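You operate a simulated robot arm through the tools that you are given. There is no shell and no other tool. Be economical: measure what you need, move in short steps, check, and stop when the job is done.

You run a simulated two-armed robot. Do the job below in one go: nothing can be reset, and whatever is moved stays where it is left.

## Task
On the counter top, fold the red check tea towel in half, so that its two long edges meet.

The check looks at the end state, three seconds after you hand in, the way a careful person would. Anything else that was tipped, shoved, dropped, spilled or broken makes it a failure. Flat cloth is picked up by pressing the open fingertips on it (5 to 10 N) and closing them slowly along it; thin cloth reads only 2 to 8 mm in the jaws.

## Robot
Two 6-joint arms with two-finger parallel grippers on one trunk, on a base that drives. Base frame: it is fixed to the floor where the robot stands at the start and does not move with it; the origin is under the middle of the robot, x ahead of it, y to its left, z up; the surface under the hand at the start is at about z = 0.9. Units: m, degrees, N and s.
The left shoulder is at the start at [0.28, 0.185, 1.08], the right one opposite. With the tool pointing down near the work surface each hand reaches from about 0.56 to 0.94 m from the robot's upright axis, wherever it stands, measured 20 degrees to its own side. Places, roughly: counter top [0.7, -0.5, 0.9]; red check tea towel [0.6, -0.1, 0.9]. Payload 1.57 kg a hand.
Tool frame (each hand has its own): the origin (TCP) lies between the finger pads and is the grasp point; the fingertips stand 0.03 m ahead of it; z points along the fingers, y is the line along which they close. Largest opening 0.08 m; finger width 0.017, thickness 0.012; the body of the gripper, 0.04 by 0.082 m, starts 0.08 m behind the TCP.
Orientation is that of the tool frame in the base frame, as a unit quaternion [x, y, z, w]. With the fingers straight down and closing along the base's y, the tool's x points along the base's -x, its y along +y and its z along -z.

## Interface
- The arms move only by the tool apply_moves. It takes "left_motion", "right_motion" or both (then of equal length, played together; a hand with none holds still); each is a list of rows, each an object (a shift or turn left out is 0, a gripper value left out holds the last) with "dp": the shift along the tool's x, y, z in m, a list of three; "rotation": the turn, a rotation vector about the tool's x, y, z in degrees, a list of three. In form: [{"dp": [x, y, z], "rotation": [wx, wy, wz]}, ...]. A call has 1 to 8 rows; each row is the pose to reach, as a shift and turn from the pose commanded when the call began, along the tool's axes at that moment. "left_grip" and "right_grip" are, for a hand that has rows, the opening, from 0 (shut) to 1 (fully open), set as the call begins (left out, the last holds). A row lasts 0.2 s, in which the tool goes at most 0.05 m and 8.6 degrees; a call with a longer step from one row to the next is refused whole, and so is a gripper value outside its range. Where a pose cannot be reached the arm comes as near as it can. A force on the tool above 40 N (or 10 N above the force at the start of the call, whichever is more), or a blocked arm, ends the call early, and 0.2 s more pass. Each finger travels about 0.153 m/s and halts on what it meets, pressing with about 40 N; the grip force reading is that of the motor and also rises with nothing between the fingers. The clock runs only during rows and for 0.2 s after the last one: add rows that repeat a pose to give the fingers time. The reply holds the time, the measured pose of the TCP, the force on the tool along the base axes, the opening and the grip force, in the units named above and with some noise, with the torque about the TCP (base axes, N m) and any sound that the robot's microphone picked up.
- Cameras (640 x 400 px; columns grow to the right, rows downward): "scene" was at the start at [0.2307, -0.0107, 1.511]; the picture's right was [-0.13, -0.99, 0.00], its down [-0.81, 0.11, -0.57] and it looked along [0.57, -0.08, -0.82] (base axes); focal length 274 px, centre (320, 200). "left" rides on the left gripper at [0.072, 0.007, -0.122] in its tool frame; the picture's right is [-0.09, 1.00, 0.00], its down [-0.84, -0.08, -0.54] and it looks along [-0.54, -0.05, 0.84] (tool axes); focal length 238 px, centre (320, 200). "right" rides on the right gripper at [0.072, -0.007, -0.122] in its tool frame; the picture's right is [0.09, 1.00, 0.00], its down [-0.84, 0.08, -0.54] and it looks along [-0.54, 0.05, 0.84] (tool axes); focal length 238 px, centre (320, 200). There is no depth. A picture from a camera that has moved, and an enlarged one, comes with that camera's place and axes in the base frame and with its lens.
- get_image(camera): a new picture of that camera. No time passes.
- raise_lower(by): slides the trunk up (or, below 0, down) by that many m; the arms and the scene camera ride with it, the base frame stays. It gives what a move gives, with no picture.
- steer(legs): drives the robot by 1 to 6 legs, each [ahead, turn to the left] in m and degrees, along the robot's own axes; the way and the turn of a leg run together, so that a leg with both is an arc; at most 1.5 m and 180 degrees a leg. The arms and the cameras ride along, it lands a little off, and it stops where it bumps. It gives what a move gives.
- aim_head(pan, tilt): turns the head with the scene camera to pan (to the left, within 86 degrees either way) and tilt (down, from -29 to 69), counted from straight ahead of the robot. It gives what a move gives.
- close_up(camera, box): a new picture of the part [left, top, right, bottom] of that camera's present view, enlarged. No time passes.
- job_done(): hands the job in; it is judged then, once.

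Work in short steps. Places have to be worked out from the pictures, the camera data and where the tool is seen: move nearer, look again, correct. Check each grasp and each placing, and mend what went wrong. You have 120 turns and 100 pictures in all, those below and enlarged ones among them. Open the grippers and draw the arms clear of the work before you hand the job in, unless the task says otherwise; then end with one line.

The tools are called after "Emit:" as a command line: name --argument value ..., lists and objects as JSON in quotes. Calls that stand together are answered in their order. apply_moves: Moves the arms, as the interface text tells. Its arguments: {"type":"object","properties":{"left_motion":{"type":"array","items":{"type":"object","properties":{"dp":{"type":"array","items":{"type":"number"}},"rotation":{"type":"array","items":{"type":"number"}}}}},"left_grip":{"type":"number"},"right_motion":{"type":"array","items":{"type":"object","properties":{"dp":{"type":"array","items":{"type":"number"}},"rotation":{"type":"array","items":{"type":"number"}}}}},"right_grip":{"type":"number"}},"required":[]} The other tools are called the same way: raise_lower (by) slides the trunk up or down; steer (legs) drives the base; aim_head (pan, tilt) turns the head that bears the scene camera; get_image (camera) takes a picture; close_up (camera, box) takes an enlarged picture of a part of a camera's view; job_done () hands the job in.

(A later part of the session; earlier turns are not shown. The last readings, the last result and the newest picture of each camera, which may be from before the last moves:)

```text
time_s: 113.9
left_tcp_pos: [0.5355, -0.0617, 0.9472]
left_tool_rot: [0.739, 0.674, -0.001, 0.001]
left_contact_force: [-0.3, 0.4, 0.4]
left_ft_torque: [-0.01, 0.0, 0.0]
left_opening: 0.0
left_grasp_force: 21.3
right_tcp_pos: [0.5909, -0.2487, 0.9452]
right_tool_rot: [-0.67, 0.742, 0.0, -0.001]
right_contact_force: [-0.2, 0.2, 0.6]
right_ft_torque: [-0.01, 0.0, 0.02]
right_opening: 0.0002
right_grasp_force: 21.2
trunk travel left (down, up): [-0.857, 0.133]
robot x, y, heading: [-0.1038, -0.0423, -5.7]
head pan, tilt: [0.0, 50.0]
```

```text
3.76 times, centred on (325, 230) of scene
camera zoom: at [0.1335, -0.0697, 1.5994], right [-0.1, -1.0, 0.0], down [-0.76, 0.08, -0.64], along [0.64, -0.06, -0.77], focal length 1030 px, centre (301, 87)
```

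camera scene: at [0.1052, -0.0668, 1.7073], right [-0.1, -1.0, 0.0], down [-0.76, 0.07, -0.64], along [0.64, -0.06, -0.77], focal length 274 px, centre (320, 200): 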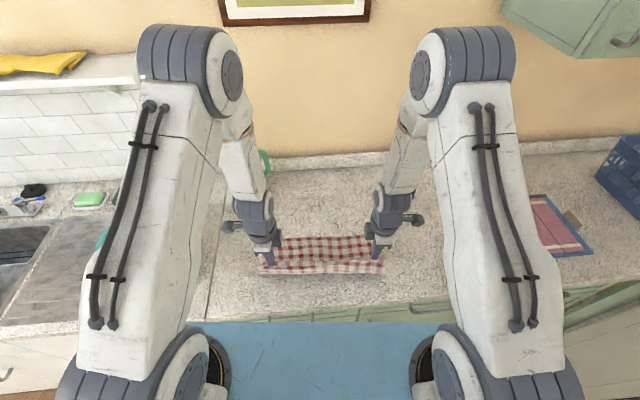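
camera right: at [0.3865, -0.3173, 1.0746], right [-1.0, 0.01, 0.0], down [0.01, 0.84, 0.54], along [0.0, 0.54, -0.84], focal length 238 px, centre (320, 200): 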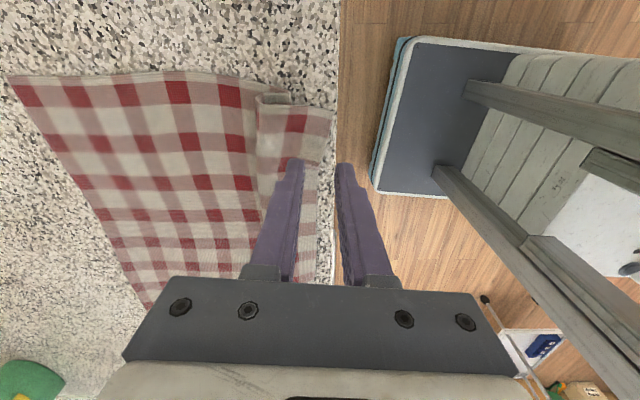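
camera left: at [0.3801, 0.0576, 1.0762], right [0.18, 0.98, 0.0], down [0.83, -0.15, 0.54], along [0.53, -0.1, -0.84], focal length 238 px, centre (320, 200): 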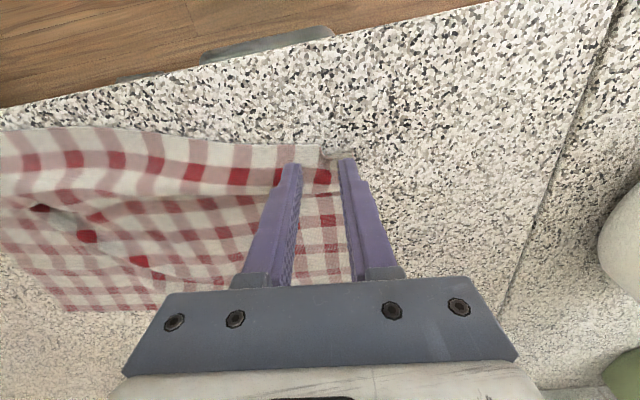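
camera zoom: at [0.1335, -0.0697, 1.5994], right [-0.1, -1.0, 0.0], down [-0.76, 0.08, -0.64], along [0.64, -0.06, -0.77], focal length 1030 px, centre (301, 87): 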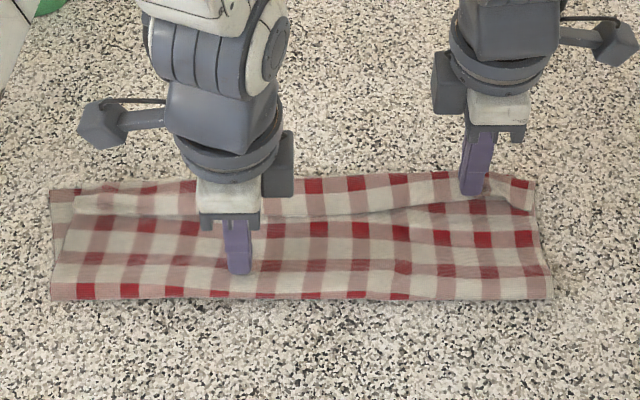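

Both are in place. The left presses firmly as the pin, the right only lightly on the flap.

Emit:
apply_moves --left_motion '[{"dp": [0, 0, 0.008]}, {"dp": [0, 0, 0.013]}, {"dp": [0, 0, 0.015]}, {"dp": [0, 0, 0.016]}]' --right_motion '[{"dp": [0, 0, 0.005]}, {"dp": [0, 0, 0.009]}, {"dp": [0, 0, 0.011]}, {"dp": [0, 0, 0.012]}]'

Emit:
apply_moves --left_motion '[{"dp": [0, 0, 0.0005]}, {"dp": [0, 0, 0.001]}]' --right_motion '[{"dp": [0, 0, 0.0003]}, {"dp": [0, 0, 0.0005]}]'

```text
time_s: 114.9
left_tcp_pos: [0.5334, -0.06, 0.9307]
left_tool_rot: [0.739, 0.674, 0.001, 0.001]
left_contact_force: [-3.6, -2.8, 17.7]
left_ft_torque: [-0.06, 0.13, 0.0]
left_opening: 0.0001
left_grasp_force: 21.7
right_tcp_pos: [0.5865, -0.2507, 0.9347]
right_tool_rot: [-0.671, 0.742, 0.0, 0.0]
right_contact_force: [-0.3, -0.7, 0.9]
right_ft_torque: [0.02, 0.0, 0.0]
right_opening: 0.0001
right_grasp_force: 21.4
trunk travel left (down, up): [-0.857, 0.133]
robot x, y, heading: [-0.1019, -0.0461, -5.8]
head pan, tilt: [0.0, 50.0]
```

```text
time_s: 115.7
left_tcp_pos: [0.533, -0.0595, 0.9322]
left_tool_rot: [0.739, 0.674, 0.001, 0.003]
left_contact_force: [-2.4, 2.3, 19.5]
left_ft_torque: [0.06, 0.13, 0.0]
left_opening: 0.0
left_grasp_force: 21.3
right_tcp_pos: [0.5861, -0.2493, 0.9339]
right_tool_rot: [-0.672, 0.741, 0.0, 0.001]
right_contact_force: [0.5, -0.2, 0.3]
right_ft_torque: [-0.02, -0.03, -0.03]
right_opening: 0.0001
right_grasp_force: 21.6
trunk travel left (down, up): [-0.857, 0.133]
robot x, y, heading: [-0.0998, -0.0433, -5.5]
head pan, tilt: [0.0, 50.0]
stopped in row 2 (left hand): the force on the tool passed its limit at 41 N (the readings are from after the stop); the commanded pose is now the measured one
```

The pin holds with 19 N. I press the right 1.2 mm more and tread forward 5 cm.

Emit:
apply_moves --right_motion '[{"dp": [0, 0, 0.0012]}, {"dp": [0, -0.008, 0.0012]}, {"dp": [0, -0.016, 0.0013]}, {"dp": [0, -0.024, 0.0014]}, {"dp": [0, -0.032, 0.0015]}, {"dp": [0, -0.04, 0.0015]}, {"dp": [0, -0.048, 0.0015]}, {"dp": [0, -0.055, 0.0015]}]'

Emit:
close_up --camera "scene" --box '[240, 180, 410, 280]'

```text
time_s: 117.5
left_tcp_pos: [0.5349, -0.0601, 0.9307]
left_tool_rot: [0.739, 0.674, 0.001, 0.004]
left_contact_force: [2.8, 1.4, 29.3]
left_ft_torque: [0.05, 0.0, 0.02]
left_opening: 0.0
left_grasp_force: 21.0
right_tcp_pos: [0.6406, -0.2547, 0.9339]
right_tool_rot: [-0.671, 0.742, 0.0, 0.002]
right_contact_force: [-5.9, 4.2, 12.0]
right_ft_torque: [0.15, 0.06, -0.01]
right_opening: 0.0
right_grasp_force: 21.2
trunk travel left (down, up): [-0.857, 0.133]
robot x, y, heading: [-0.1016, -0.0478, -5.6]
head pan, tilt: [0.0, 50.0]
```

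```text
3.76 times, centred on (325, 230) of scene
camera zoom: at [0.1316, -0.069, 1.5998], right [-0.1, -1.0, 0.0], down [-0.76, 0.07, -0.64], along [0.64, -0.06, -0.77], focal length 1030 px, centre (301, 87)
```

zoom: 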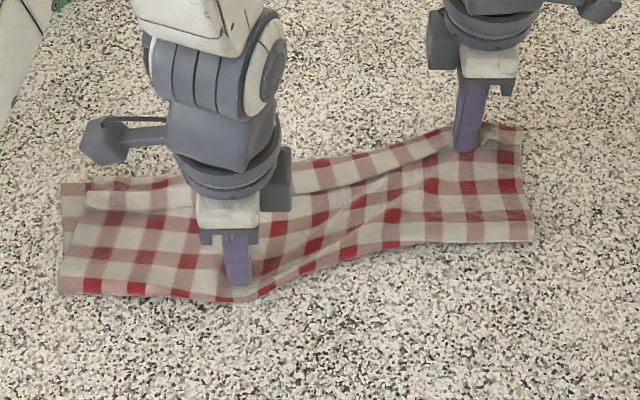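

Treading just bends the whole towel forward on the right: the layers grip each other too well. I drag the right end back by the same amount to undo that, then lift both hands.

Emit:
apply_moves --right_motion '[{"dp": [0, 0.01, 0]}, {"dp": [0, 0.02, 0]}, {"dp": [0, 0.03, 0]}, {"dp": [0, 0.04, 0]}, {"dp": [0, 0.05, 0]}, {"dp": [0, 0.055, 0]}, {"dp": [0, 0.055, -0.01]}]'

Emit:
apply_moves --left_motion '[{"dp": [0, 0, -0.02]}, {"dp": [0, 0, -0.045], "rotation": [0, 0, -8]}, {"dp": [0.02, 0.02, -0.045], "rotation": [0, 0, -16]}, {"dp": [0.045, 0.03, -0.045], "rotation": [0, 0, -24]}, {"dp": [0.065, 0.04, -0.045], "rotation": [0, 0, -32]}, {"dp": [0.08, 0.05, -0.045], "rotation": [0, 0, -40]}, {"dp": [0.09, 0.055, -0.045], "rotation": [0, 0, -48]}, {"dp": [0.09, 0.055, -0.045], "rotation": [0, 0, -56]}]' --right_motion '[{"dp": [0, 0, -0.015]}, {"dp": [0, 0, -0.03], "rotation": [0, 0, 8]}, {"dp": [0, 0, -0.03], "rotation": [0, 0, 16]}, {"dp": [0, 0, -0.03], "rotation": [0, 0, 24]}, {"dp": [0, 0, -0.03], "rotation": [0, 0, 32]}, {"dp": [0, 0, -0.03], "rotation": [0, 0, 40]}, {"dp": [0, 0, -0.03], "rotation": [0, 0, 48]}, {"dp": [0, 0, -0.03], "rotation": [0, 0, 56]}]'

Emit:
apply_moves --left_motion '[{"rotation": [0, 0, -8.5]}, {"rotation": [0, 0, -17]}, {"rotation": [0, 0, -25.5]}, {"rotation": [0, 0, -34]}, {"rotation": [0, 0, -34]}]' --right_motion '[{"rotation": [0, 0, 8.5]}, {"rotation": [0, 0, 17]}, {"rotation": [0, 0, 25.5]}, {"rotation": [0, 0, 34]}, {"rotation": [0, 0, 34]}]' --left_grip 0.3 --right_grip 0.3

Emit:
close_up --camera "scene" --box '[240, 180, 410, 280]'

```text
time_s: 119.1
left_tcp_pos: [0.5332, -0.0603, 0.9323]
left_tool_rot: [0.739, 0.674, 0.001, 0.003]
left_contact_force: [1.5, 2.4, 37.6]
left_ft_torque: [0.09, 0.06, 0.05]
left_opening: 0.0001
left_grasp_force: 21.4
right_tcp_pos: [0.5853, -0.2504, 0.9418]
right_tool_rot: [-0.672, 0.741, 0.002, -0.001]
right_contact_force: [0.3, -0.4, -0.6]
right_ft_torque: [-0.01, 0.0, -0.03]
right_opening: 0.0
right_grasp_force: 20.7
trunk travel left (down, up): [-0.857, 0.133]
robot x, y, heading: [-0.1031, -0.0491, -5.4]
head pan, tilt: [0.0, 50.0]
```

```text
time_s: 120.9
left_tcp_pos: [0.5968, 0.0248, 0.9752]
left_tool_rot: [0.335, 0.942, -0.001, 0.002]
left_contact_force: [0.2, -0.8, 0.9]
left_ft_torque: [0.01, -0.01, 0.04]
left_opening: 0.0002
left_grasp_force: 21.0
right_tcp_pos: [0.5883, -0.25, 0.9718]
right_tool_rot: [-0.243, 0.97, -0.001, -0.001]
right_contact_force: [-0.5, -1.1, -0.3]
right_ft_torque: [0.04, 0.04, 0.02]
right_opening: 0.0
right_grasp_force: 21.3
trunk travel left (down, up): [-0.857, 0.133]
robot x, y, heading: [-0.1008, -0.0482, -6.0]
head pan, tilt: [0.0, 50.0]
```

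```text
time_s: 122.1
left_tcp_pos: [0.5962, 0.0251, 0.9762]
left_tool_rot: [0.045, 0.999, -0.002, 0.001]
left_contact_force: [-0.5, 0.7, -0.2]
left_ft_torque: [0.02, -0.01, 0.01]
left_opening: 0.0241
left_grasp_force: 0.2
right_tcp_pos: [0.5872, -0.2489, 0.9718]
right_tool_rot: [0.05, 0.999, 0.001, -0.001]
right_contact_force: [0.0, -0.6, -0.3]
right_ft_torque: [0.03, -0.01, 0.01]
right_opening: 0.024
right_grasp_force: 0.0
trunk travel left (down, up): [-0.857, 0.133]
robot x, y, heading: [-0.1015, -0.0449, -5.5]
head pan, tilt: [0.0, 50.0]
```

```text
3.76 times, centred on (325, 230) of scene
camera zoom: at [0.1335, -0.0694, 1.5994], right [-0.1, -1.0, 0.0], down [-0.76, 0.07, -0.64], along [0.64, -0.06, -0.77], focal length 1030 px, centre (301, 87)
```

zoom: 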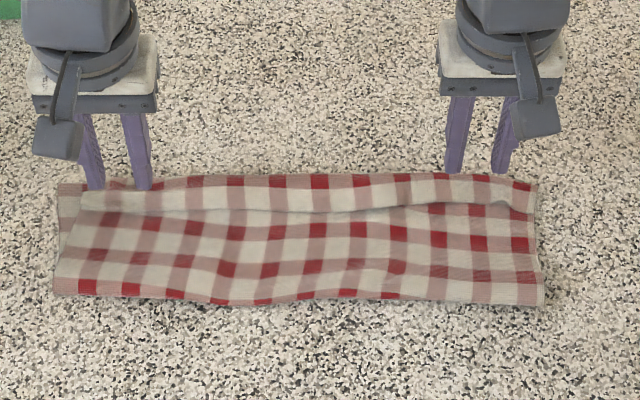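

The towel is restored. I'll pinch only the flap's edge (left at x≈0.600, right 0.578) lightly in the orientation that worked before, lift the upper half taut and let go from a height so the curl can spring open. Going down now.

Emit:
apply_moves --left_motion '[{"dp": [-0.004, 0, 0.02]}, {"dp": [-0.004, 0, 0.035]}, {"dp": [-0.004, 0, 0.04]}, {"dp": [-0.004, 0, 0.042]}]' --right_motion '[{"dp": [0.009, 0, 0.018]}, {"dp": [0.009, 0, 0.031]}, {"dp": [0.009, 0, 0.036]}, {"dp": [0.009, 0, 0.038]}]'

Emit:
apply_moves --left_motion '[{"dp": [0, 0, 0.0005]}, {"dp": [0, 0, 0.001]}]' --right_motion '[{"dp": [0, 0, 0.0005]}, {"dp": [0, 0, 0.001]}]'

```text
time_s: 123.1
left_tcp_pos: [0.601, 0.024, 0.9349]
left_tool_rot: [0.046, 0.999, -0.002, 0.002]
left_contact_force: [0.2, -0.2, 1.6]
left_ft_torque: [0.01, -0.05, -0.02]
left_opening: 0.024
left_grasp_force: 0.0
right_tcp_pos: [0.5779, -0.2489, 0.9348]
right_tool_rot: [0.049, 0.999, 0.0, 0.0]
right_contact_force: [0.4, -0.4, -0.1]
right_ft_torque: [-0.02, 0.01, 0.02]
right_opening: 0.0238
right_grasp_force: 0.0
trunk travel left (down, up): [-0.857, 0.133]
robot x, y, heading: [-0.1001, -0.0473, -5.5]
head pan, tilt: [0.0, 50.0]
```

```text
time_s: 123.7
left_tcp_pos: [0.6013, 0.0243, 0.9345]
left_tool_rot: [0.046, 0.999, -0.002, 0.002]
left_contact_force: [0.1, 0.8, 4.1]
left_ft_torque: [0.09, -0.02, -0.01]
left_opening: 0.0244
left_grasp_force: 0.1
right_tcp_pos: [0.5792, -0.2479, 0.9334]
right_tool_rot: [0.051, 0.999, 0.0, 0.001]
right_contact_force: [0.2, 0.6, 0.6]
right_ft_torque: [-0.01, 0.02, 0.0]
right_opening: 0.0242
right_grasp_force: 0.0
trunk travel left (down, up): [-0.857, 0.133]
robot x, y, heading: [-0.1026, -0.0458, -5.2]
head pan, tilt: [0.0, 50.0]
```

The left is good at 4 N; the right goes 1 mm more, then I check.

Emit:
apply_moves --right_motion '[{"dp": [0, 0, 0.0005]}, {"dp": [0, 0, 0.001]}, {"dp": [0, 0, 0.001]}]'

```text
time_s: 124.5
left_tcp_pos: [0.6005, 0.0242, 0.9341]
left_tool_rot: [0.046, 0.999, 0.0, 0.001]
left_contact_force: [0.1, -0.1, 3.6]
left_ft_torque: [0.14, -0.02, 0.03]
left_opening: 0.0244
left_grasp_force: 0.2
right_tcp_pos: [0.5777, -0.2483, 0.9331]
right_tool_rot: [0.05, 0.999, 0.0, 0.0]
right_contact_force: [-0.9, 1.1, 2.7]
right_ft_torque: [-0.04, 0.0, 0.02]
right_opening: 0.0242
right_grasp_force: 0.0
trunk travel left (down, up): [-0.857, 0.133]
robot x, y, heading: [-0.1003, -0.044, -5.8]
head pan, tilt: [0.0, 50.0]
```

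Light contact on both (3.6 and 2.7 N). I close slowly.

Emit:
apply_moves --left_motion '[{"dp": [0, 0, 0]}]' --right_motion '[{"dp": [0, 0, 0.0003]}]' --left_grip 0.22 --right_grip 0.22

Emit:
apply_moves --left_motion '[{"dp": [0, 0, 0]}]' --right_motion '[{"dp": [0, 0, 0]}]' --left_grip 0.15 --right_grip 0.15

Emit:
apply_moves --left_motion '[{"dp": [0, 0, 0]}]' --right_motion '[{"dp": [0, 0, 0]}]' --left_grip 0.08 --right_grip 0.08

Emit:
apply_moves --left_motion '[{"dp": [0, 0, 0]}, {"dp": [0, 0, 0]}]' --right_motion '[{"dp": [0, 0, 0]}, {"dp": [0, 0, 0]}]' --left_grip 0 --right_grip 0

```text
time_s: 124.9
left_tcp_pos: [0.6001, 0.024, 0.9335]
left_tool_rot: [0.046, 0.999, -0.002, 0.003]
left_contact_force: [-0.4, -0.3, 4.3]
left_ft_torque: [0.06, 0.01, 0.01]
left_opening: 0.017
left_grasp_force: 0.0
right_tcp_pos: [0.5782, -0.25, 0.932]
right_tool_rot: [0.049, 0.999, 0.0, 0.0]
right_contact_force: [0.5, 0.5, 5.4]
right_ft_torque: [0.02, -0.06, 0.01]
right_opening: 0.0167
right_grasp_force: 0.1
trunk travel left (down, up): [-0.857, 0.133]
robot x, y, heading: [-0.1011, -0.0443, -5.5]
head pan, tilt: [0.0, 50.0]
```

```text
time_s: 125.3
left_tcp_pos: [0.6009, 0.0234, 0.933]
left_tool_rot: [0.046, 0.999, -0.001, 0.001]
left_contact_force: [0.5, 0.2, 2.5]
left_ft_torque: [0.02, -0.01, -0.01]
left_opening: 0.0119
left_grasp_force: 0.1
right_tcp_pos: [0.5785, -0.2494, 0.9331]
right_tool_rot: [0.05, 0.999, 0.0, 0.0]
right_contact_force: [0.2, 0.8, 7.3]
right_ft_torque: [-0.03, -0.07, -0.01]
right_opening: 0.0109
right_grasp_force: 0.1
trunk travel left (down, up): [-0.857, 0.133]
robot x, y, heading: [-0.1013, -0.0455, -5.5]
head pan, tilt: [0.0, 50.0]
```

```text
time_s: 125.7
left_tcp_pos: [0.6014, 0.0234, 0.934]
left_tool_rot: [0.047, 0.999, -0.001, 0.001]
left_contact_force: [0.0, -1.6, 2.6]
left_ft_torque: [0.03, 0.0, -0.02]
left_opening: 0.006
left_grasp_force: 0.1
right_tcp_pos: [0.5781, -0.2491, 0.9324]
right_tool_rot: [0.05, 0.999, 0.001, 0.0]
right_contact_force: [0.6, 0.3, 9.1]
right_ft_torque: [0.01, -0.06, -0.01]
right_opening: 0.0053
right_grasp_force: 0.1
trunk travel left (down, up): [-0.857, 0.133]
robot x, y, heading: [-0.102, -0.0433, -5.5]
head pan, tilt: [0.0, 50.0]
```

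```text
time_s: 126.3
left_tcp_pos: [0.6008, 0.0228, 0.934]
left_tool_rot: [0.046, 0.999, -0.002, 0.002]
left_contact_force: [-0.4, -0.9, 2.0]
left_ft_torque: [0.02, 0.06, -0.01]
left_opening: 0.0018
left_grasp_force: 23.2
right_tcp_pos: [0.5772, -0.2496, 0.9329]
right_tool_rot: [0.049, 0.999, 0.0, 0.001]
right_contact_force: [0.7, 1.7, 9.6]
right_ft_torque: [0.08, -0.11, 0.02]
right_opening: 0.0015
right_grasp_force: 23.7
trunk travel left (down, up): [-0.857, 0.133]
robot x, y, heading: [-0.1029, -0.0477, -5.7]
head pan, tilt: [0.0, 50.0]
```

Both hold the flap only (1.8 and 1.5 mm). I raise the trunk 7.5 cm, go back 6 cm so the crease relaxes toward me, then forward to the target, and look before releasing at height.

Emit:
raise_lower --by 0.075

Emit:
steer --legs '[[-0.06, 0]]'

Emit:
steer --legs '[[0.078, 0]]'

Emit:
close_up --camera "scene" --box '[240, 190, 410, 300]'

```text
time_s: 127.4
left_tcp_pos: [0.6016, 0.0226, 1.0066]
left_tool_rot: [0.047, 0.999, -0.002, 0.002]
left_contact_force: [-0.1, -1.3, 0.6]
left_ft_torque: [-0.06, -0.02, 0.02]
left_opening: 0.0018
left_grasp_force: 23.6
right_tcp_pos: [0.5789, -0.2489, 1.0066]
right_tool_rot: [0.05, 0.999, 0.001, -0.001]
right_contact_force: [0.5, 0.7, -0.3]
right_ft_torque: [0.04, -0.01, 0.02]
right_opening: 0.0018
right_grasp_force: 23.2
trunk travel left (down, up): [-0.932, 0.058]
robot x, y, heading: [-0.1032, -0.0449, -5.7]
head pan, tilt: [0.0, 50.0]
```

```text
time_s: 128.4
left_tcp_pos: [0.5392, 0.0303, 1.0074]
left_tool_rot: [0.045, 0.999, -0.001, 0.001]
left_contact_force: [0.3, -1.2, -0.5]
left_ft_torque: [-0.08, 0.01, 0.02]
left_opening: 0.002
left_grasp_force: 23.2
right_tcp_pos: [0.5169, -0.2432, 1.007]
right_tool_rot: [0.049, 0.999, 0.0, 0.0]
right_contact_force: [0.4, 1.8, -0.8]
right_ft_torque: [0.01, 0.0, 0.04]
right_opening: 0.0015
right_grasp_force: 23.3
trunk travel left (down, up): [-0.932, 0.058]
robot x, y, heading: [-0.1614, -0.0348, -5.7]
head pan, tilt: [0.0, 50.0]
```

```text
time_s: 129.4
left_tcp_pos: [0.6181, 0.021, 1.008]
left_tool_rot: [0.046, 0.999, -0.001, 0.002]
left_contact_force: [-0.8, -2.5, 0.5]
left_ft_torque: [-0.02, -0.02, 0.04]
left_opening: 0.0019
left_grasp_force: 23.0
right_tcp_pos: [0.5945, -0.2516, 1.0077]
right_tool_rot: [0.05, 0.999, 0.001, 0.0]
right_contact_force: [-0.3, 0.9, 0.3]
right_ft_torque: [0.0, -0.01, 0.02]
right_opening: 0.0015
right_grasp_force: 23.7
trunk travel left (down, up): [-0.932, 0.058]
robot x, y, heading: [-0.0854, -0.0462, -5.7]
head pan, tilt: [0.0, 50.0]
```

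```text
3.64 times, centred on (325, 245) of scene
camera zoom: at [0.1504, -0.072, 1.6744], right [-0.1, -0.99, 0.0], down [-0.76, 0.08, -0.64], along [0.64, -0.06, -0.77], focal length 995 px, centre (302, 36)
```

zoom: 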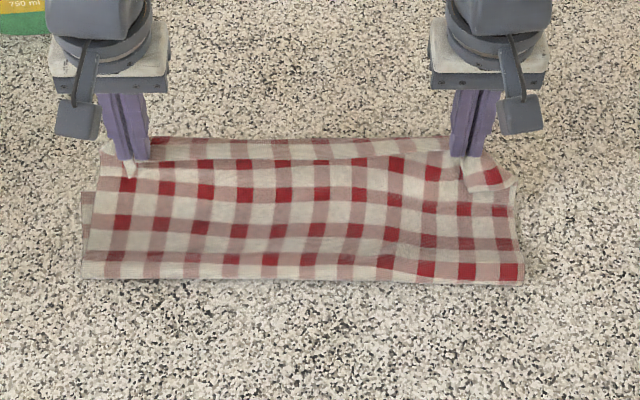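

The upper sheet is now straight, with only a short tab held in the fingers. I release both quickly from this height, so the edge can spring open as it drops.

Emit:
apply_moves --left_motion '[{"dp": [0, 0, 0]}, {"dp": [0, 0, 0]}, {"dp": [0, 0, -0.02]}, {"dp": [0, 0, -0.05]}]' --right_motion '[{"dp": [0, 0, 0]}, {"dp": [0, 0, 0]}, {"dp": [0, 0, -0.02]}, {"dp": [0, 0, -0.05]}]' --left_grip 0.6 --right_grip 0.6

Emit:
close_up --camera "scene" --box '[240, 190, 410, 300]'

```text
time_s: 130.4
left_tcp_pos: [0.6179, 0.0222, 1.0578]
left_tool_rot: [0.046, 0.999, -0.002, 0.002]
left_contact_force: [0.0, 0.7, -0.3]
left_ft_torque: [0.0, -0.02, 0.03]
left_opening: 0.048
left_grasp_force: 0.0
right_tcp_pos: [0.5956, -0.2509, 1.0577]
right_tool_rot: [0.049, 0.999, -0.001, -0.001]
right_contact_force: [0.7, 0.3, 0.2]
right_ft_torque: [0.0, 0.01, -0.03]
right_opening: 0.0481
right_grasp_force: 0.0
trunk travel left (down, up): [-0.932, 0.058]
robot x, y, heading: [-0.0865, -0.0463, -5.9]
head pan, tilt: [0.0, 50.0]
```

```text
3.64 times, centred on (325, 245) of scene
camera zoom: at [0.1507, -0.072, 1.6744], right [-0.1, -0.99, 0.0], down [-0.76, 0.08, -0.64], along [0.64, -0.06, -0.77], focal length 995 px, centre (302, 36)
```

zoom: 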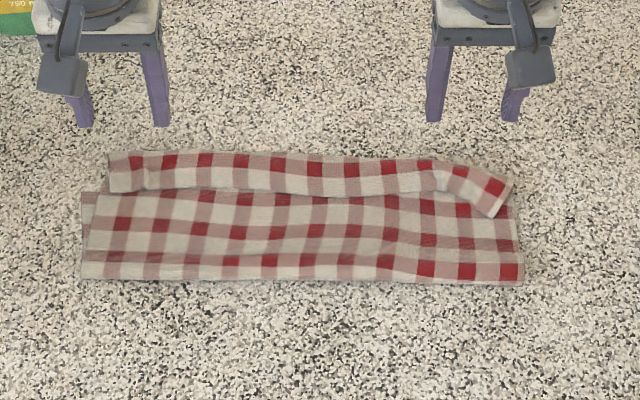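

The sheet fell with its edge folded back again. New idea: bulldoze the flap. With the fingers wide open and the tips barely above the layer below, I push the flap's free edge from behind, forward and then up over the roll, so it flips forward. The four fingertips will be spread evenly along it. First I set the tips down behind the flap's edge.

Emit:
apply_moves --left_motion '[{"dp": [0.01, -0.022, 0.02]}, {"dp": [0.0197, -0.0442, 0.05]}, {"dp": [0.0197, -0.0442, 0.08]}, {"dp": [0.0197, -0.0442, 0.1]}, {"dp": [0.0197, -0.0442, 0.113]}, {"dp": [0.0197, -0.0442, 0.121]}]' --right_motion '[{"dp": [0.012, 0.02, 0.02]}, {"dp": [0.0256, 0.0387, 0.05]}, {"dp": [0.0256, 0.0387, 0.08]}, {"dp": [0.0256, 0.0387, 0.1]}, {"dp": [0.0256, 0.0387, 0.113]}, {"dp": [0.0256, 0.0387, 0.121]}]' --left_grip 1.0 --right_grip 1.0

Emit:
get_image --camera "left"

```text
time_s: 131.8
left_tcp_pos: [0.596, -0.022, 0.9381]
left_tool_rot: [0.046, 0.999, -0.002, 0.001]
left_contact_force: [-0.3, -0.2, 0.6]
left_ft_torque: [-0.01, 0.03, 0.02]
left_opening: 0.0799
left_grasp_force: 0.0
right_tcp_pos: [0.5738, -0.2094, 0.9362]
right_tool_rot: [0.05, 0.999, 0.0, 0.001]
right_contact_force: [0.3, -0.1, -1.1]
right_ft_torque: [-0.02, -0.01, -0.02]
right_opening: 0.08
right_grasp_force: 0.1
trunk travel left (down, up): [-0.932, 0.058]
robot x, y, heading: [-0.0862, -0.0485, -5.9]
head pan, tilt: [0.0, 50.0]
```

```text
8 pictures are left
camera left: at [0.524, -0.0086, 1.0585], right [0.18, 0.98, 0.0], down [0.82, -0.15, 0.55], along [0.54, -0.1, -0.84], focal length 238 px, centre (320, 200)
```

left: 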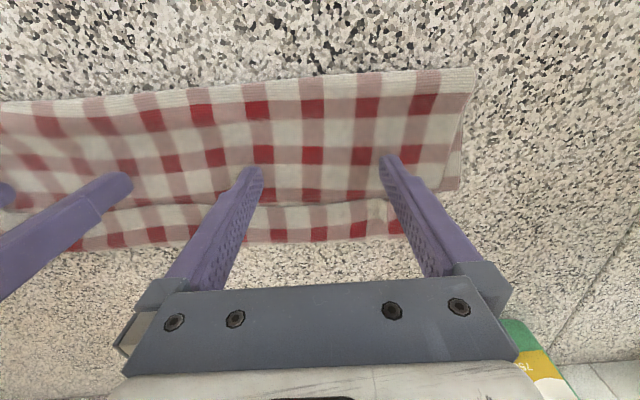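

Tips are just behind the flap edge, with clear space. I lower 2–3 mm to skim and push forward, rising toward the roll.

Emit:
apply_moves --left_motion '[{"dp": [0, 0, 0.0028]}, {"dp": [-0.012, 0, 0.0028]}, {"dp": [-0.024, 0, 0.0028]}, {"dp": [-0.034, 0, 0.0025]}, {"dp": [-0.044, 0, 0.001]}, {"dp": [-0.052, 0, -0.003]}, {"dp": [-0.06, 0, -0.008]}, {"dp": [-0.068, 0, -0.013]}]' --right_motion '[{"dp": [0, 0, 0.0018]}, {"dp": [-0.012, 0, 0.0018]}, {"dp": [-0.024, 0, 0.0018]}, {"dp": [-0.034, 0, 0.0015]}, {"dp": [-0.044, 0, 0.0]}, {"dp": [-0.052, 0, -0.004]}, {"dp": [-0.06, 0, -0.009]}, {"dp": [-0.068, 0, -0.014]}]'

Emit:
get_image --camera "left"

```text
time_s: 133.6
left_tcp_pos: [0.6624, -0.0284, 0.9504]
left_tool_rot: [0.046, 0.999, -0.002, 0.001]
left_contact_force: [0.6, -0.1, 0.8]
left_ft_torque: [-0.03, 0.03, 0.04]
left_opening: 0.0799
left_grasp_force: 0.0
right_tcp_pos: [0.6398, -0.2188, 0.9509]
right_tool_rot: [0.05, 0.999, 0.0, -0.001]
right_contact_force: [-1.3, -0.5, 0.4]
right_ft_torque: [0.01, 0.02, -0.03]
right_opening: 0.0802
right_grasp_force: 0.0
trunk travel left (down, up): [-0.932, 0.058]
robot x, y, heading: [-0.0844, -0.0477, -5.5]
head pan, tilt: [0.0, 50.0]
```

```text
7 pictures are left
camera left: at [0.5912, -0.0152, 1.0712], right [0.18, 0.98, 0.0], down [0.82, -0.15, 0.55], along [0.54, -0.1, -0.84], focal length 238 px, centre (320, 200)
```

left: 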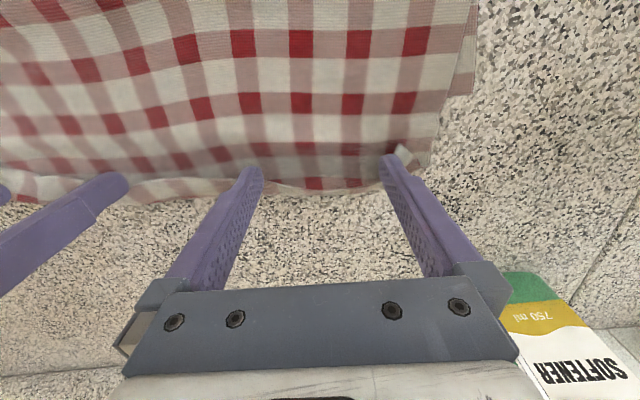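

It worked: the flap has been pushed upright and no fold line shows on top any more. I continue forward 4.5 cm to lay it over, then lift straight up.

Emit:
apply_moves --left_motion '[{"dp": [-0.01, 0, -0.003]}, {"dp": [-0.02, 0, -0.003]}, {"dp": [-0.03, 0, -0.003]}, {"dp": [-0.04, 0, -0.003]}, {"dp": [-0.046, 0, -0.003]}, {"dp": [-0.046, 0, -0.02]}, {"dp": [-0.04, 0, -0.05]}, {"dp": [-0.02, 0, -0.08]}]' --right_motion '[{"dp": [-0.01, 0, -0.003]}, {"dp": [-0.02, 0, -0.003]}, {"dp": [-0.03, 0, -0.003]}, {"dp": [-0.04, 0, -0.003]}, {"dp": [-0.046, 0, -0.003]}, {"dp": [-0.046, 0, -0.02]}, {"dp": [-0.04, 0, -0.05]}, {"dp": [-0.02, 0, -0.08]}]'

Emit:
close_up --camera "scene" --box '[240, 180, 410, 290]'

```text
time_s: 135.4
left_tcp_pos: [0.6825, -0.0313, 1.0315]
left_tool_rot: [0.046, 0.999, -0.002, 0.002]
left_contact_force: [-0.6, -0.5, 0.0]
left_ft_torque: [0.0, 0.01, 0.0]
left_opening: 0.0802
left_grasp_force: 0.0
right_tcp_pos: [0.6589, -0.2216, 1.0302]
right_tool_rot: [0.05, 0.999, 0.0, -0.001]
right_contact_force: [-0.2, 0.1, 0.2]
right_ft_torque: [-0.01, 0.0, 0.03]
right_opening: 0.0799
right_grasp_force: 0.0
trunk travel left (down, up): [-0.932, 0.058]
robot x, y, heading: [-0.082, -0.0478, -5.7]
head pan, tilt: [0.0, 50.0]
```

```text
3.64 times, centred on (325, 235) of scene
camera zoom: at [0.1508, -0.0721, 1.6744], right [-0.1, -0.99, 0.0], down [-0.76, 0.08, -0.64], along [0.64, -0.06, -0.77], focal length 995 px, centre (302, 73)
```

zoom: 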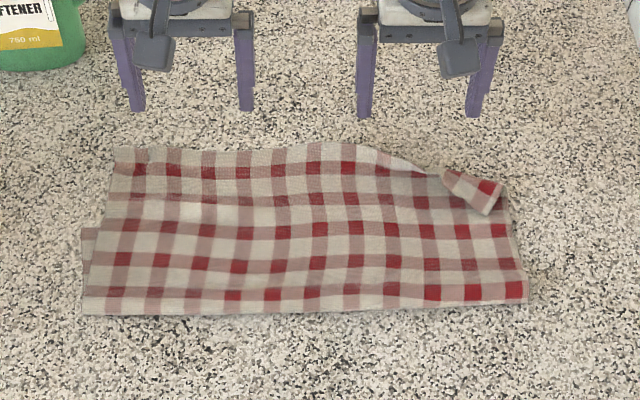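

Excellent: the flap has unrolled along nearly the whole edge, and only the right corner (about 6 cm) is still folded back. I do the same push there with the right hand, fingers narrower.

Emit:
apply_moves --right_motion '[{"dp": [0.03, -0.03, 0]}, {"dp": [0.0613, -0.0613, 0.02]}, {"dp": [0.0613, -0.0613, 0.05]}, {"dp": [0.0613, -0.0613, 0.08]}, {"dp": [0.0613, -0.0613, 0.092]}, {"dp": [0.0613, -0.0613, 0.0955]}]' --right_grip 0.4

Emit:
apply_moves --right_motion '[{"dp": [-0.01, 0, 0.0003]}, {"dp": [-0.022, -0.001, 0.0003]}, {"dp": [-0.034, -0.003, 0.0]}, {"dp": [-0.044, -0.005, -0.003]}, {"dp": [-0.054, -0.007, -0.008]}, {"dp": [-0.066, -0.009, -0.014]}, {"dp": [-0.08, -0.011, -0.016]}, {"dp": [-0.095, -0.013, -0.016]}]'

Emit:
apply_moves --right_motion '[{"dp": [-0.01, 0, 0]}, {"dp": [-0.02, 0, 0]}, {"dp": [-0.02, 0, -0.03]}, {"dp": [-0.02, 0, -0.06]}, {"dp": [0, 0, -0.08]}]'

Emit:
close_up --camera "scene" --box '[240, 180, 410, 290]'

```text
time_s: 136.8
left_tcp_pos: [0.683, -0.0309, 1.0313]
left_tool_rot: [0.047, 0.999, -0.002, 0.001]
left_contact_force: [-0.6, 0.4, -0.5]
left_ft_torque: [0.01, 0.05, 0.01]
left_opening: 0.0799
left_grasp_force: 0.2
right_tcp_pos: [0.5926, -0.2748, 0.936]
right_tool_rot: [0.05, 0.999, 0.0, 0.0]
right_contact_force: [0.2, -0.1, 0.1]
right_ft_torque: [0.02, 0.03, -0.01]
right_opening: 0.0319
right_grasp_force: 0.1
trunk travel left (down, up): [-0.932, 0.058]
robot x, y, heading: [-0.0833, -0.0482, -5.7]
head pan, tilt: [0.0, 50.0]
```

```text
time_s: 138.6
left_tcp_pos: [0.6827, -0.0306, 1.0325]
left_tool_rot: [0.046, 0.999, -0.003, 0.0]
left_contact_force: [0.3, -0.3, 0.3]
left_ft_torque: [0.03, 0.01, -0.01]
left_opening: 0.0803
left_grasp_force: 0.0
right_tcp_pos: [0.6883, -0.2988, 0.9517]
right_tool_rot: [0.05, 0.999, 0.0, -0.001]
right_contact_force: [0.2, 0.7, -0.6]
right_ft_torque: [-0.02, 0.0, 0.02]
right_opening: 0.0321
right_grasp_force: 0.1
trunk travel left (down, up): [-0.932, 0.058]
robot x, y, heading: [-0.0837, -0.0471, -5.9]
head pan, tilt: [0.0, 50.0]
```

```text
time_s: 139.8
left_tcp_pos: [0.6845, -0.0313, 1.0325]
left_tool_rot: [0.046, 0.999, -0.002, 0.001]
left_contact_force: [-0.1, 0.2, -0.7]
left_ft_torque: [-0.02, 0.04, -0.01]
left_opening: 0.08
left_grasp_force: 0.1
right_tcp_pos: [0.6871, -0.2962, 1.0307]
right_tool_rot: [0.05, 0.999, -0.001, -0.001]
right_contact_force: [-0.1, -0.2, 0.2]
right_ft_torque: [0.0, -0.01, 0.01]
right_opening: 0.0319
right_grasp_force: 0.0
trunk travel left (down, up): [-0.932, 0.058]
robot x, y, heading: [-0.0831, -0.0482, -5.8]
head pan, tilt: [0.0, 50.0]
```

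```text
3.64 times, centred on (325, 235) of scene
camera zoom: at [0.1509, -0.0721, 1.6744], right [-0.1, -0.99, 0.0], down [-0.76, 0.08, -0.64], along [0.64, -0.06, -0.77], focal length 995 px, centre (302, 73)
```

zoom: 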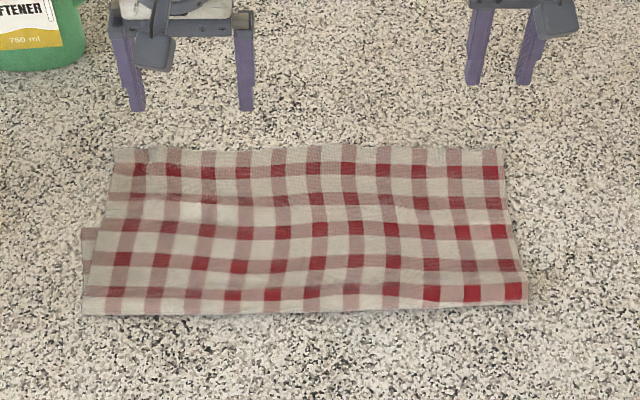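

Now the upper edge is straight and unrolled. It lies at x≈0.718/0.678, though, overshooting the bottom far edge (about 0.632/0.60) by roughly 8 cm, because the crease is 4 cm too far forward. I'll pinch the single-layer overhang about 2 cm from the edge, swing it back to shift the crease, and lay it down again. First I move 3 cm forward and place the fingers.

Emit:
steer --legs '[[0.03, 0]]'

Emit:
apply_moves --left_motion '[{"dp": [0.012, 0.026, 0.02]}, {"dp": [0.0242, 0.0519, 0.04]}, {"dp": [0.0242, 0.0519, 0.065]}, {"dp": [0.0242, 0.0519, 0.085]}, {"dp": [0.0242, 0.0519, 0.095]}, {"dp": [0.0242, 0.0519, 0.0985]}]' --right_motion '[{"dp": [0.03, 0.01, 0.02]}, {"dp": [0.057, 0.0185, 0.04]}, {"dp": [0.057, 0.0185, 0.065]}, {"dp": [0.057, 0.0185, 0.085]}, {"dp": [0.057, 0.0185, 0.0935]}, {"dp": [0.057, 0.0185, 0.0965]}]' --left_grip 0.32 --right_grip 0.32

Emit:
apply_moves --left_motion '[{"dp": [0, 0, 0.0005]}, {"dp": [0, 0, 0.0012]}]' --right_motion '[{"dp": [0, 0, 0.0005]}, {"dp": [0, 0, 0.0012]}]'

```text
time_s: 140.7
left_tcp_pos: [0.7139, -0.0345, 1.0315]
left_tool_rot: [0.047, 0.999, -0.002, 0.001]
left_contact_force: [-0.6, -0.7, 0.0]
left_ft_torque: [0.01, 0.0, -0.03]
left_opening: 0.0796
left_grasp_force: 0.0
right_tcp_pos: [0.717, -0.3004, 1.0324]
right_tool_rot: [0.051, 0.999, 0.0, -0.001]
right_contact_force: [-0.1, -1.1, 0.2]
right_ft_torque: [0.03, -0.02, 0.0]
right_opening: 0.032
right_grasp_force: 0.1
trunk travel left (down, up): [-0.932, 0.058]
robot x, y, heading: [-0.0524, -0.05, -5.9]
head pan, tilt: [0.0, 50.0]
```

```text
time_s: 142.1
left_tcp_pos: [0.6957, 0.0191, 0.9321]
left_tool_rot: [0.047, 0.999, -0.002, 0.001]
left_contact_force: [0.7, 0.2, 0.4]
left_ft_torque: [0.01, -0.04, 0.04]
left_opening: 0.0256
left_grasp_force: 0.0
right_tcp_pos: [0.6628, -0.2756, 0.9346]
right_tool_rot: [0.05, 0.999, 0.0, 0.0]
right_contact_force: [0.3, -0.7, 0.7]
right_ft_torque: [0.0, -0.02, -0.03]
right_opening: 0.0254
right_grasp_force: 0.1
trunk travel left (down, up): [-0.932, 0.058]
robot x, y, heading: [-0.0526, -0.0478, -5.8]
head pan, tilt: [0.0, 50.0]
```

```text
time_s: 142.7
left_tcp_pos: [0.6952, 0.0183, 0.9317]
left_tool_rot: [0.048, 0.999, -0.002, 0.001]
left_contact_force: [-1.0, -0.5, 1.0]
left_ft_torque: [-0.01, 0.03, 0.0]
left_opening: 0.0256
left_grasp_force: 0.1
right_tcp_pos: [0.6624, -0.2752, 0.9332]
right_tool_rot: [0.05, 0.999, -0.001, -0.001]
right_contact_force: [0.0, 0.7, -0.1]
right_ft_torque: [0.0, -0.01, 0.0]
right_opening: 0.0257
right_grasp_force: 0.1
trunk travel left (down, up): [-0.932, 0.058]
robot x, y, heading: [-0.0522, -0.0527, -5.9]
head pan, tilt: [0.0, 50.0]
```

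Near contact. A bit more: left 0.6 mm, right 1.5 mm.

Emit:
apply_moves --left_motion '[{"dp": [0, 0, 0.0004]}, {"dp": [0, 0, 0.0007]}, {"dp": [0, 0, 0.0007]}]' --right_motion '[{"dp": [0, 0, 0.0007]}, {"dp": [0, 0, 0.0014]}, {"dp": [0, 0, 0.0014]}]'

```text
time_s: 143.4
left_tcp_pos: [0.6957, 0.0178, 0.932]
left_tool_rot: [0.047, 0.999, -0.001, 0.002]
left_contact_force: [0.7, 0.2, 1.5]
left_ft_torque: [0.04, 0.0, 0.05]
left_opening: 0.026
left_grasp_force: 0.3
right_tcp_pos: [0.663, -0.2762, 0.9315]
right_tool_rot: [0.051, 0.999, 0.0, 0.001]
right_contact_force: [-0.4, -1.2, 7.0]
right_ft_torque: [-0.09, 0.01, -0.02]
right_opening: 0.0259
right_grasp_force: 0.1
trunk travel left (down, up): [-0.932, 0.058]
robot x, y, heading: [-0.0582, -0.0504, -5.8]
head pan, tilt: [0.0, 50.0]
```

The right is at 7 N; the left needs 0.7 mm more, which I add while starting to close.

Emit:
apply_moves --left_motion '[{"dp": [0, 0, 0.0005]}, {"dp": [0, 0, 0.0008]}]'

Emit:
apply_moves --left_motion '[{"dp": [0, 0, 0]}]' --right_motion '[{"dp": [0, 0, 0]}]' --left_grip 0.24 --right_grip 0.24

Emit:
apply_moves --left_motion '[{"dp": [0, 0, 0]}]' --right_motion '[{"dp": [0, 0, 0]}]' --left_grip 0.16 --right_grip 0.16

Emit:
apply_moves --left_motion '[{"dp": [0, 0, 0]}]' --right_motion '[{"dp": [0, 0, 0]}]' --left_grip 0.08 --right_grip 0.08

Emit:
apply_moves --left_motion '[{"dp": [0, 0, 0]}, {"dp": [0, 0, 0]}]' --right_motion '[{"dp": [0, 0, 0]}, {"dp": [0, 0, 0]}]' --left_grip 0 --right_grip 0

```text
time_s: 144.1
left_tcp_pos: [0.6954, 0.0192, 0.9322]
left_tool_rot: [0.047, 0.999, -0.002, 0.003]
left_contact_force: [-1.5, 0.8, 13.4]
left_ft_torque: [0.31, 0.02, 0.04]
left_opening: 0.0263
left_grasp_force: 0.3
right_tcp_pos: [0.6616, -0.2765, 0.932]
right_tool_rot: [0.05, 0.999, 0.0, 0.0]
right_contact_force: [1.1, -1.8, 5.7]
right_ft_torque: [-0.05, -0.05, 0.01]
right_opening: 0.0258
right_grasp_force: 0.2
trunk travel left (down, up): [-0.932, 0.058]
robot x, y, heading: [-0.0533, -0.0488, -6.0]
head pan, tilt: [0.0, 50.0]
```

```text
time_s: 144.4
left_tcp_pos: [0.6962, 0.0184, 0.9313]
left_tool_rot: [0.047, 0.999, -0.002, 0.003]
left_contact_force: [-0.3, -1.4, 16.6]
left_ft_torque: [0.21, 0.02, 0.0]
left_opening: 0.0178
left_grasp_force: 0.0
right_tcp_pos: [0.6606, -0.275, 0.9319]
right_tool_rot: [0.05, 0.999, 0.0, 0.001]
right_contact_force: [0.7, 0.8, 6.6]
right_ft_torque: [-0.05, -0.05, -0.02]
right_opening: 0.0181
right_grasp_force: 0.1
trunk travel left (down, up): [-0.932, 0.058]
robot x, y, heading: [-0.053, -0.0505, -5.8]
head pan, tilt: [0.0, 50.0]
```

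```text
time_s: 144.8
left_tcp_pos: [0.6962, 0.0176, 0.9303]
left_tool_rot: [0.047, 0.999, -0.002, 0.004]
left_contact_force: [0.0, -1.5, 18.9]
left_ft_torque: [0.2, -0.05, -0.03]
left_opening: 0.0109
left_grasp_force: 0.2
right_tcp_pos: [0.6617, -0.2757, 0.9317]
right_tool_rot: [0.05, 0.999, 0.001, 0.001]
right_contact_force: [0.2, 0.4, 4.9]
right_ft_torque: [0.02, -0.05, 0.05]
right_opening: 0.012
right_grasp_force: 0.1
trunk travel left (down, up): [-0.932, 0.058]
robot x, y, heading: [-0.052, -0.0482, -5.9]
head pan, tilt: [0.0, 50.0]
```

```text
time_s: 145.2
left_tcp_pos: [0.6959, 0.0189, 0.9311]
left_tool_rot: [0.047, 0.999, -0.003, 0.003]
left_contact_force: [0.5, -0.7, 21.3]
left_ft_torque: [0.19, -0.06, -0.01]
left_opening: 0.0057
left_grasp_force: 0.0
right_tcp_pos: [0.662, -0.2757, 0.932]
right_tool_rot: [0.051, 0.999, 0.0, 0.0]
right_contact_force: [0.1, 1.8, 5.3]
right_ft_torque: [0.0, 0.01, 0.0]
right_opening: 0.0055
right_grasp_force: 0.1
trunk travel left (down, up): [-0.932, 0.058]
robot x, y, heading: [-0.0558, -0.0466, -5.6]
head pan, tilt: [0.0, 50.0]
```

```text
time_s: 145.8
left_tcp_pos: [0.6956, 0.0187, 0.931]
left_tool_rot: [0.047, 0.999, -0.002, 0.002]
left_contact_force: [1.5, -0.4, 23.6]
left_ft_torque: [0.17, -0.04, -0.07]
left_opening: 0.002
left_grasp_force: 24.0
right_tcp_pos: [0.6613, -0.2755, 0.9306]
right_tool_rot: [0.051, 0.999, 0.0, 0.0]
right_contact_force: [0.1, 1.6, 4.4]
right_ft_torque: [0.06, -0.02, -0.01]
right_opening: 0.002
right_grasp_force: 23.4
trunk travel left (down, up): [-0.932, 0.058]
robot x, y, heading: [-0.0536, -0.0509, -5.9]
head pan, tilt: [0.0, 50.0]
```

Both hold a single layer (2.0 mm). Lift and back: arms up 5 cm, drive back 6 cm, trunk up, then another 10 cm back so the cloth lies down past the old crease.

Emit:
apply_moves --left_motion '[{"dp": [0.005, 0, -0.012]}, {"dp": [0.012, 0, -0.025]}, {"dp": [0.02, 0, -0.038]}, {"dp": [0.03, 0, -0.05]}]' --right_motion '[{"dp": [0.005, 0, -0.012]}, {"dp": [0.012, 0, -0.025]}, {"dp": [0.02, 0, -0.038]}, {"dp": [0.03, 0, -0.05]}]'

Emit:
steer --legs '[[-0.06, 0]]'

Emit:
raise_lower --by 0.055

Emit:
steer --legs '[[-0.1, 0]]'

Emit:
close_up --camera "scene" --box '[230, 180, 420, 300]'

```text
time_s: 146.8
left_tcp_pos: [0.6645, 0.0237, 0.979]
left_tool_rot: [0.047, 0.999, -0.003, 0.002]
left_contact_force: [0.5, -4.6, 1.1]
left_ft_torque: [-0.12, 0.0, -0.04]
left_opening: 0.0019
left_grasp_force: 23.7
right_tcp_pos: [0.6328, -0.2726, 0.982]
right_tool_rot: [0.051, 0.999, 0.0, -0.001]
right_contact_force: [0.4, 4.4, 0.0]
right_ft_torque: [0.17, -0.03, -0.02]
right_opening: 0.002
right_grasp_force: 23.5
trunk travel left (down, up): [-0.932, 0.058]
robot x, y, heading: [-0.0553, -0.0509, -5.5]
head pan, tilt: [0.0, 50.0]
```

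```text
time_s: 147.8
left_tcp_pos: [0.6019, 0.027, 0.979]
left_tool_rot: [0.048, 0.999, -0.002, 0.001]
left_contact_force: [-0.7, -4.6, -0.7]
left_ft_torque: [-0.15, 0.02, -0.06]
left_opening: 0.0025
left_grasp_force: 23.6
right_tcp_pos: [0.5705, -0.2681, 0.9815]
right_tool_rot: [0.051, 0.999, 0.0, -0.001]
right_contact_force: [0.2, 4.4, 0.4]
right_ft_torque: [0.19, -0.01, 0.01]
right_opening: 0.0019
right_grasp_force: 24.0
trunk travel left (down, up): [-0.932, 0.058]
robot x, y, heading: [-0.12, -0.0432, -5.9]
head pan, tilt: [0.0, 50.0]
```

```text
time_s: 148.8
left_tcp_pos: [0.6027, 0.0274, 1.0344]
left_tool_rot: [0.047, 0.999, -0.001, 0.002]
left_contact_force: [-1.1, -5.0, -0.1]
left_ft_torque: [-0.14, 0.03, -0.02]
left_opening: 0.0022
left_grasp_force: 24.0
right_tcp_pos: [0.5713, -0.2673, 1.0369]
right_tool_rot: [0.051, 0.999, 0.0, -0.001]
right_contact_force: [0.8, 4.5, 0.2]
right_ft_torque: [0.13, -0.03, 0.02]
right_opening: 0.0019
right_grasp_force: 22.8
trunk travel left (down, up): [-0.987, 0.003]
robot x, y, heading: [-0.1169, -0.0446, -5.7]
head pan, tilt: [0.0, 50.0]
```

```text
time_s: 149.9
left_tcp_pos: [0.5033, 0.0382, 1.0349]
left_tool_rot: [0.048, 0.999, -0.002, 0.002]
left_contact_force: [-0.4, -3.7, 0.2]
left_ft_torque: [-0.13, 0.05, -0.06]
left_opening: 0.0021
left_grasp_force: 23.8
right_tcp_pos: [0.4697, -0.2586, 1.0369]
right_tool_rot: [0.051, 0.999, 0.0, -0.001]
right_contact_force: [1.2, 4.0, 0.2]
right_ft_torque: [0.13, 0.0, 0.05]
right_opening: 0.0022
right_grasp_force: 23.7
trunk travel left (down, up): [-0.987, 0.003]
robot x, y, heading: [-0.2174, -0.0371, -6.0]
head pan, tilt: [0.0, 50.0]
```

```text
3.33 times, centred on (325, 240) of scene
camera zoom: at [0.0186, -0.059, 1.7294], right [-0.1, -0.99, 0.0], down [-0.76, 0.08, -0.64], along [0.64, -0.07, -0.77], focal length 912 px, centre (303, 67)
```

zoom: 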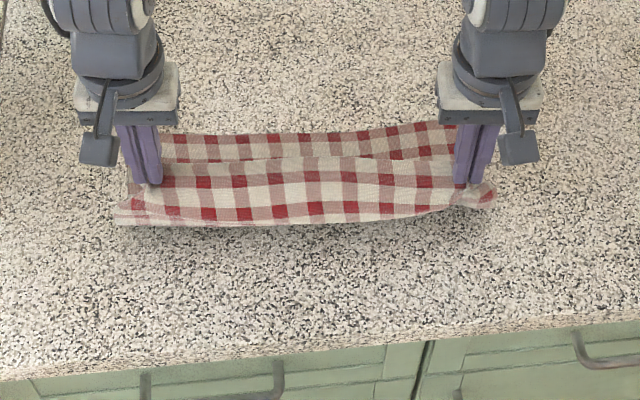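

The sheet now hangs correctly, with its edge toward the far side, and the far bottom edge is visible at x≈0.628 (left) to 0.611 (right). I bring it forward in a shrinking arc: forward 4.5, down 4, forward 3.5, down 3.5, forward 2.5 cm.

Emit:
steer --legs '[[0.045, 0]]'

Emit:
raise_lower --by -0.04

Emit:
steer --legs '[[0.035, 0]]'

Emit:
raise_lower --by -0.035

Emit:
steer --legs '[[0.024, 0]]'

```text
time_s: 150.8
left_tcp_pos: [0.548, 0.0333, 1.0336]
left_tool_rot: [0.048, 0.999, -0.002, 0.001]
left_contact_force: [-0.5, -4.6, -0.4]
left_ft_torque: [-0.07, 0.0, -0.04]
left_opening: 0.0023
left_grasp_force: 23.4
right_tcp_pos: [0.5145, -0.2629, 1.0363]
right_tool_rot: [0.052, 0.999, 0.001, -0.001]
right_contact_force: [0.1, 4.5, -0.2]
right_ft_torque: [0.15, -0.02, 0.0]
right_opening: 0.0021
right_grasp_force: 23.6
trunk travel left (down, up): [-0.987, 0.003]
robot x, y, heading: [-0.1694, -0.0367, -6.4]
head pan, tilt: [0.0, 50.0]
```

```text
time_s: 151.7
left_tcp_pos: [0.5467, 0.0329, 0.9944]
left_tool_rot: [0.048, 0.999, -0.002, 0.002]
left_contact_force: [-0.5, -4.3, 0.6]
left_ft_torque: [-0.12, 0.0, -0.02]
left_opening: 0.0021
left_grasp_force: 23.3
right_tcp_pos: [0.5139, -0.2646, 0.9959]
right_tool_rot: [0.052, 0.999, 0.0, -0.001]
right_contact_force: [0.6, 4.1, -0.2]
right_ft_torque: [0.13, -0.04, 0.0]
right_opening: 0.0021
right_grasp_force: 23.9
trunk travel left (down, up): [-0.947, 0.043]
robot x, y, heading: [-0.1695, -0.0405, -5.7]
head pan, tilt: [0.0, 50.0]
```

```text
time_s: 152.5
left_tcp_pos: [0.5843, 0.029, 0.9951]
left_tool_rot: [0.048, 0.999, -0.001, 0.001]
left_contact_force: [-0.8, -4.3, 0.4]
left_ft_torque: [-0.14, 0.01, -0.04]
left_opening: 0.0019
left_grasp_force: 23.6
right_tcp_pos: [0.5514, -0.267, 0.9976]
right_tool_rot: [0.052, 0.999, 0.001, -0.001]
right_contact_force: [0.0, 4.4, 0.0]
right_ft_torque: [0.11, -0.04, 0.04]
right_opening: 0.002
right_grasp_force: 23.5
trunk travel left (down, up): [-0.947, 0.043]
robot x, y, heading: [-0.1378, -0.0417, -6.1]
head pan, tilt: [0.0, 50.0]
```

```text
time_s: 153.3
left_tcp_pos: [0.5823, 0.0282, 0.9595]
left_tool_rot: [0.049, 0.999, -0.002, 0.002]
left_contact_force: [-1.2, -4.2, 0.2]
left_ft_torque: [-0.14, 0.0, -0.03]
left_opening: 0.0023
left_grasp_force: 23.5
right_tcp_pos: [0.5507, -0.2661, 0.9623]
right_tool_rot: [0.052, 0.999, 0.0, -0.001]
right_contact_force: [0.8, 4.5, -0.5]
right_ft_torque: [0.14, -0.07, 0.02]
right_opening: 0.0018
right_grasp_force: 23.2
trunk travel left (down, up): [-0.912, 0.078]
robot x, y, heading: [-0.1354, -0.042, -5.9]
head pan, tilt: [0.0, 50.0]
```

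```text
time_s: 154.1
left_tcp_pos: [0.6074, 0.0262, 0.9589]
left_tool_rot: [0.048, 0.999, -0.001, 0.004]
left_contact_force: [-1.3, -4.3, 0.6]
left_ft_torque: [-0.16, 0.03, 0.0]
left_opening: 0.0022
left_grasp_force: 24.3
right_tcp_pos: [0.5745, -0.2694, 0.9614]
right_tool_rot: [0.051, 0.999, 0.0, -0.001]
right_contact_force: [-0.1, 4.6, 0.3]
right_ft_torque: [0.11, -0.01, -0.03]
right_opening: 0.0019
right_grasp_force: 23.4
trunk travel left (down, up): [-0.912, 0.078]
robot x, y, heading: [-0.1111, -0.0446, -5.9]
head pan, tilt: [0.0, 50.0]
```

Left is on target; I bring the right 1.6 cm further forward to match, lower 2 cm with the arms and look before release.

Emit:
apply_moves --left_motion '[{"dp": [-0.001, 0.002, 0]}, {"dp": [-0.002, 0.004, 0.007]}, {"dp": [-0.002, 0.004, 0.014]}, {"dp": [-0.002, 0.004, 0.02]}, {"dp": [-0.002, 0.004, 0.023]}]' --right_motion '[{"dp": [-0.008, 0.002, 0]}, {"dp": [-0.0165, 0.004, 0.007]}, {"dp": [-0.0165, 0.004, 0.014]}, {"dp": [-0.0165, 0.004, 0.021]}, {"dp": [-0.0165, 0.004, 0.025]}]'

Emit:
close_up --camera "scene" --box '[230, 180, 420, 300]'

```text
time_s: 155.3
left_tcp_pos: [0.6102, 0.0292, 0.9362]
left_tool_rot: [0.048, 0.999, -0.001, 0.002]
left_contact_force: [-1.6, -4.2, 1.0]
left_ft_torque: [-0.11, 0.0, -0.04]
left_opening: 0.0022
left_grasp_force: 23.9
right_tcp_pos: [0.5917, -0.2681, 0.936]
right_tool_rot: [0.051, 0.999, -0.001, 0.001]
right_contact_force: [0.0, 4.9, -0.1]
right_ft_torque: [0.11, -0.01, 0.0]
right_opening: 0.0021
right_grasp_force: 23.7
trunk travel left (down, up): [-0.912, 0.078]
robot x, y, heading: [-0.1102, -0.0454, -6.0]
head pan, tilt: [0.0, 50.0]
```

```text
3.33 times, centred on (325, 240) of scene
camera zoom: at [0.1236, -0.0701, 1.6544], right [-0.1, -0.99, 0.0], down [-0.76, 0.08, -0.64], along [0.64, -0.07, -0.77], focal length 912 px, centre (303, 67)
```

zoom: 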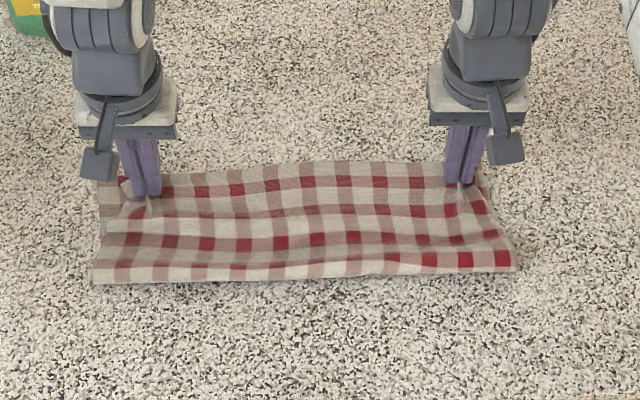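

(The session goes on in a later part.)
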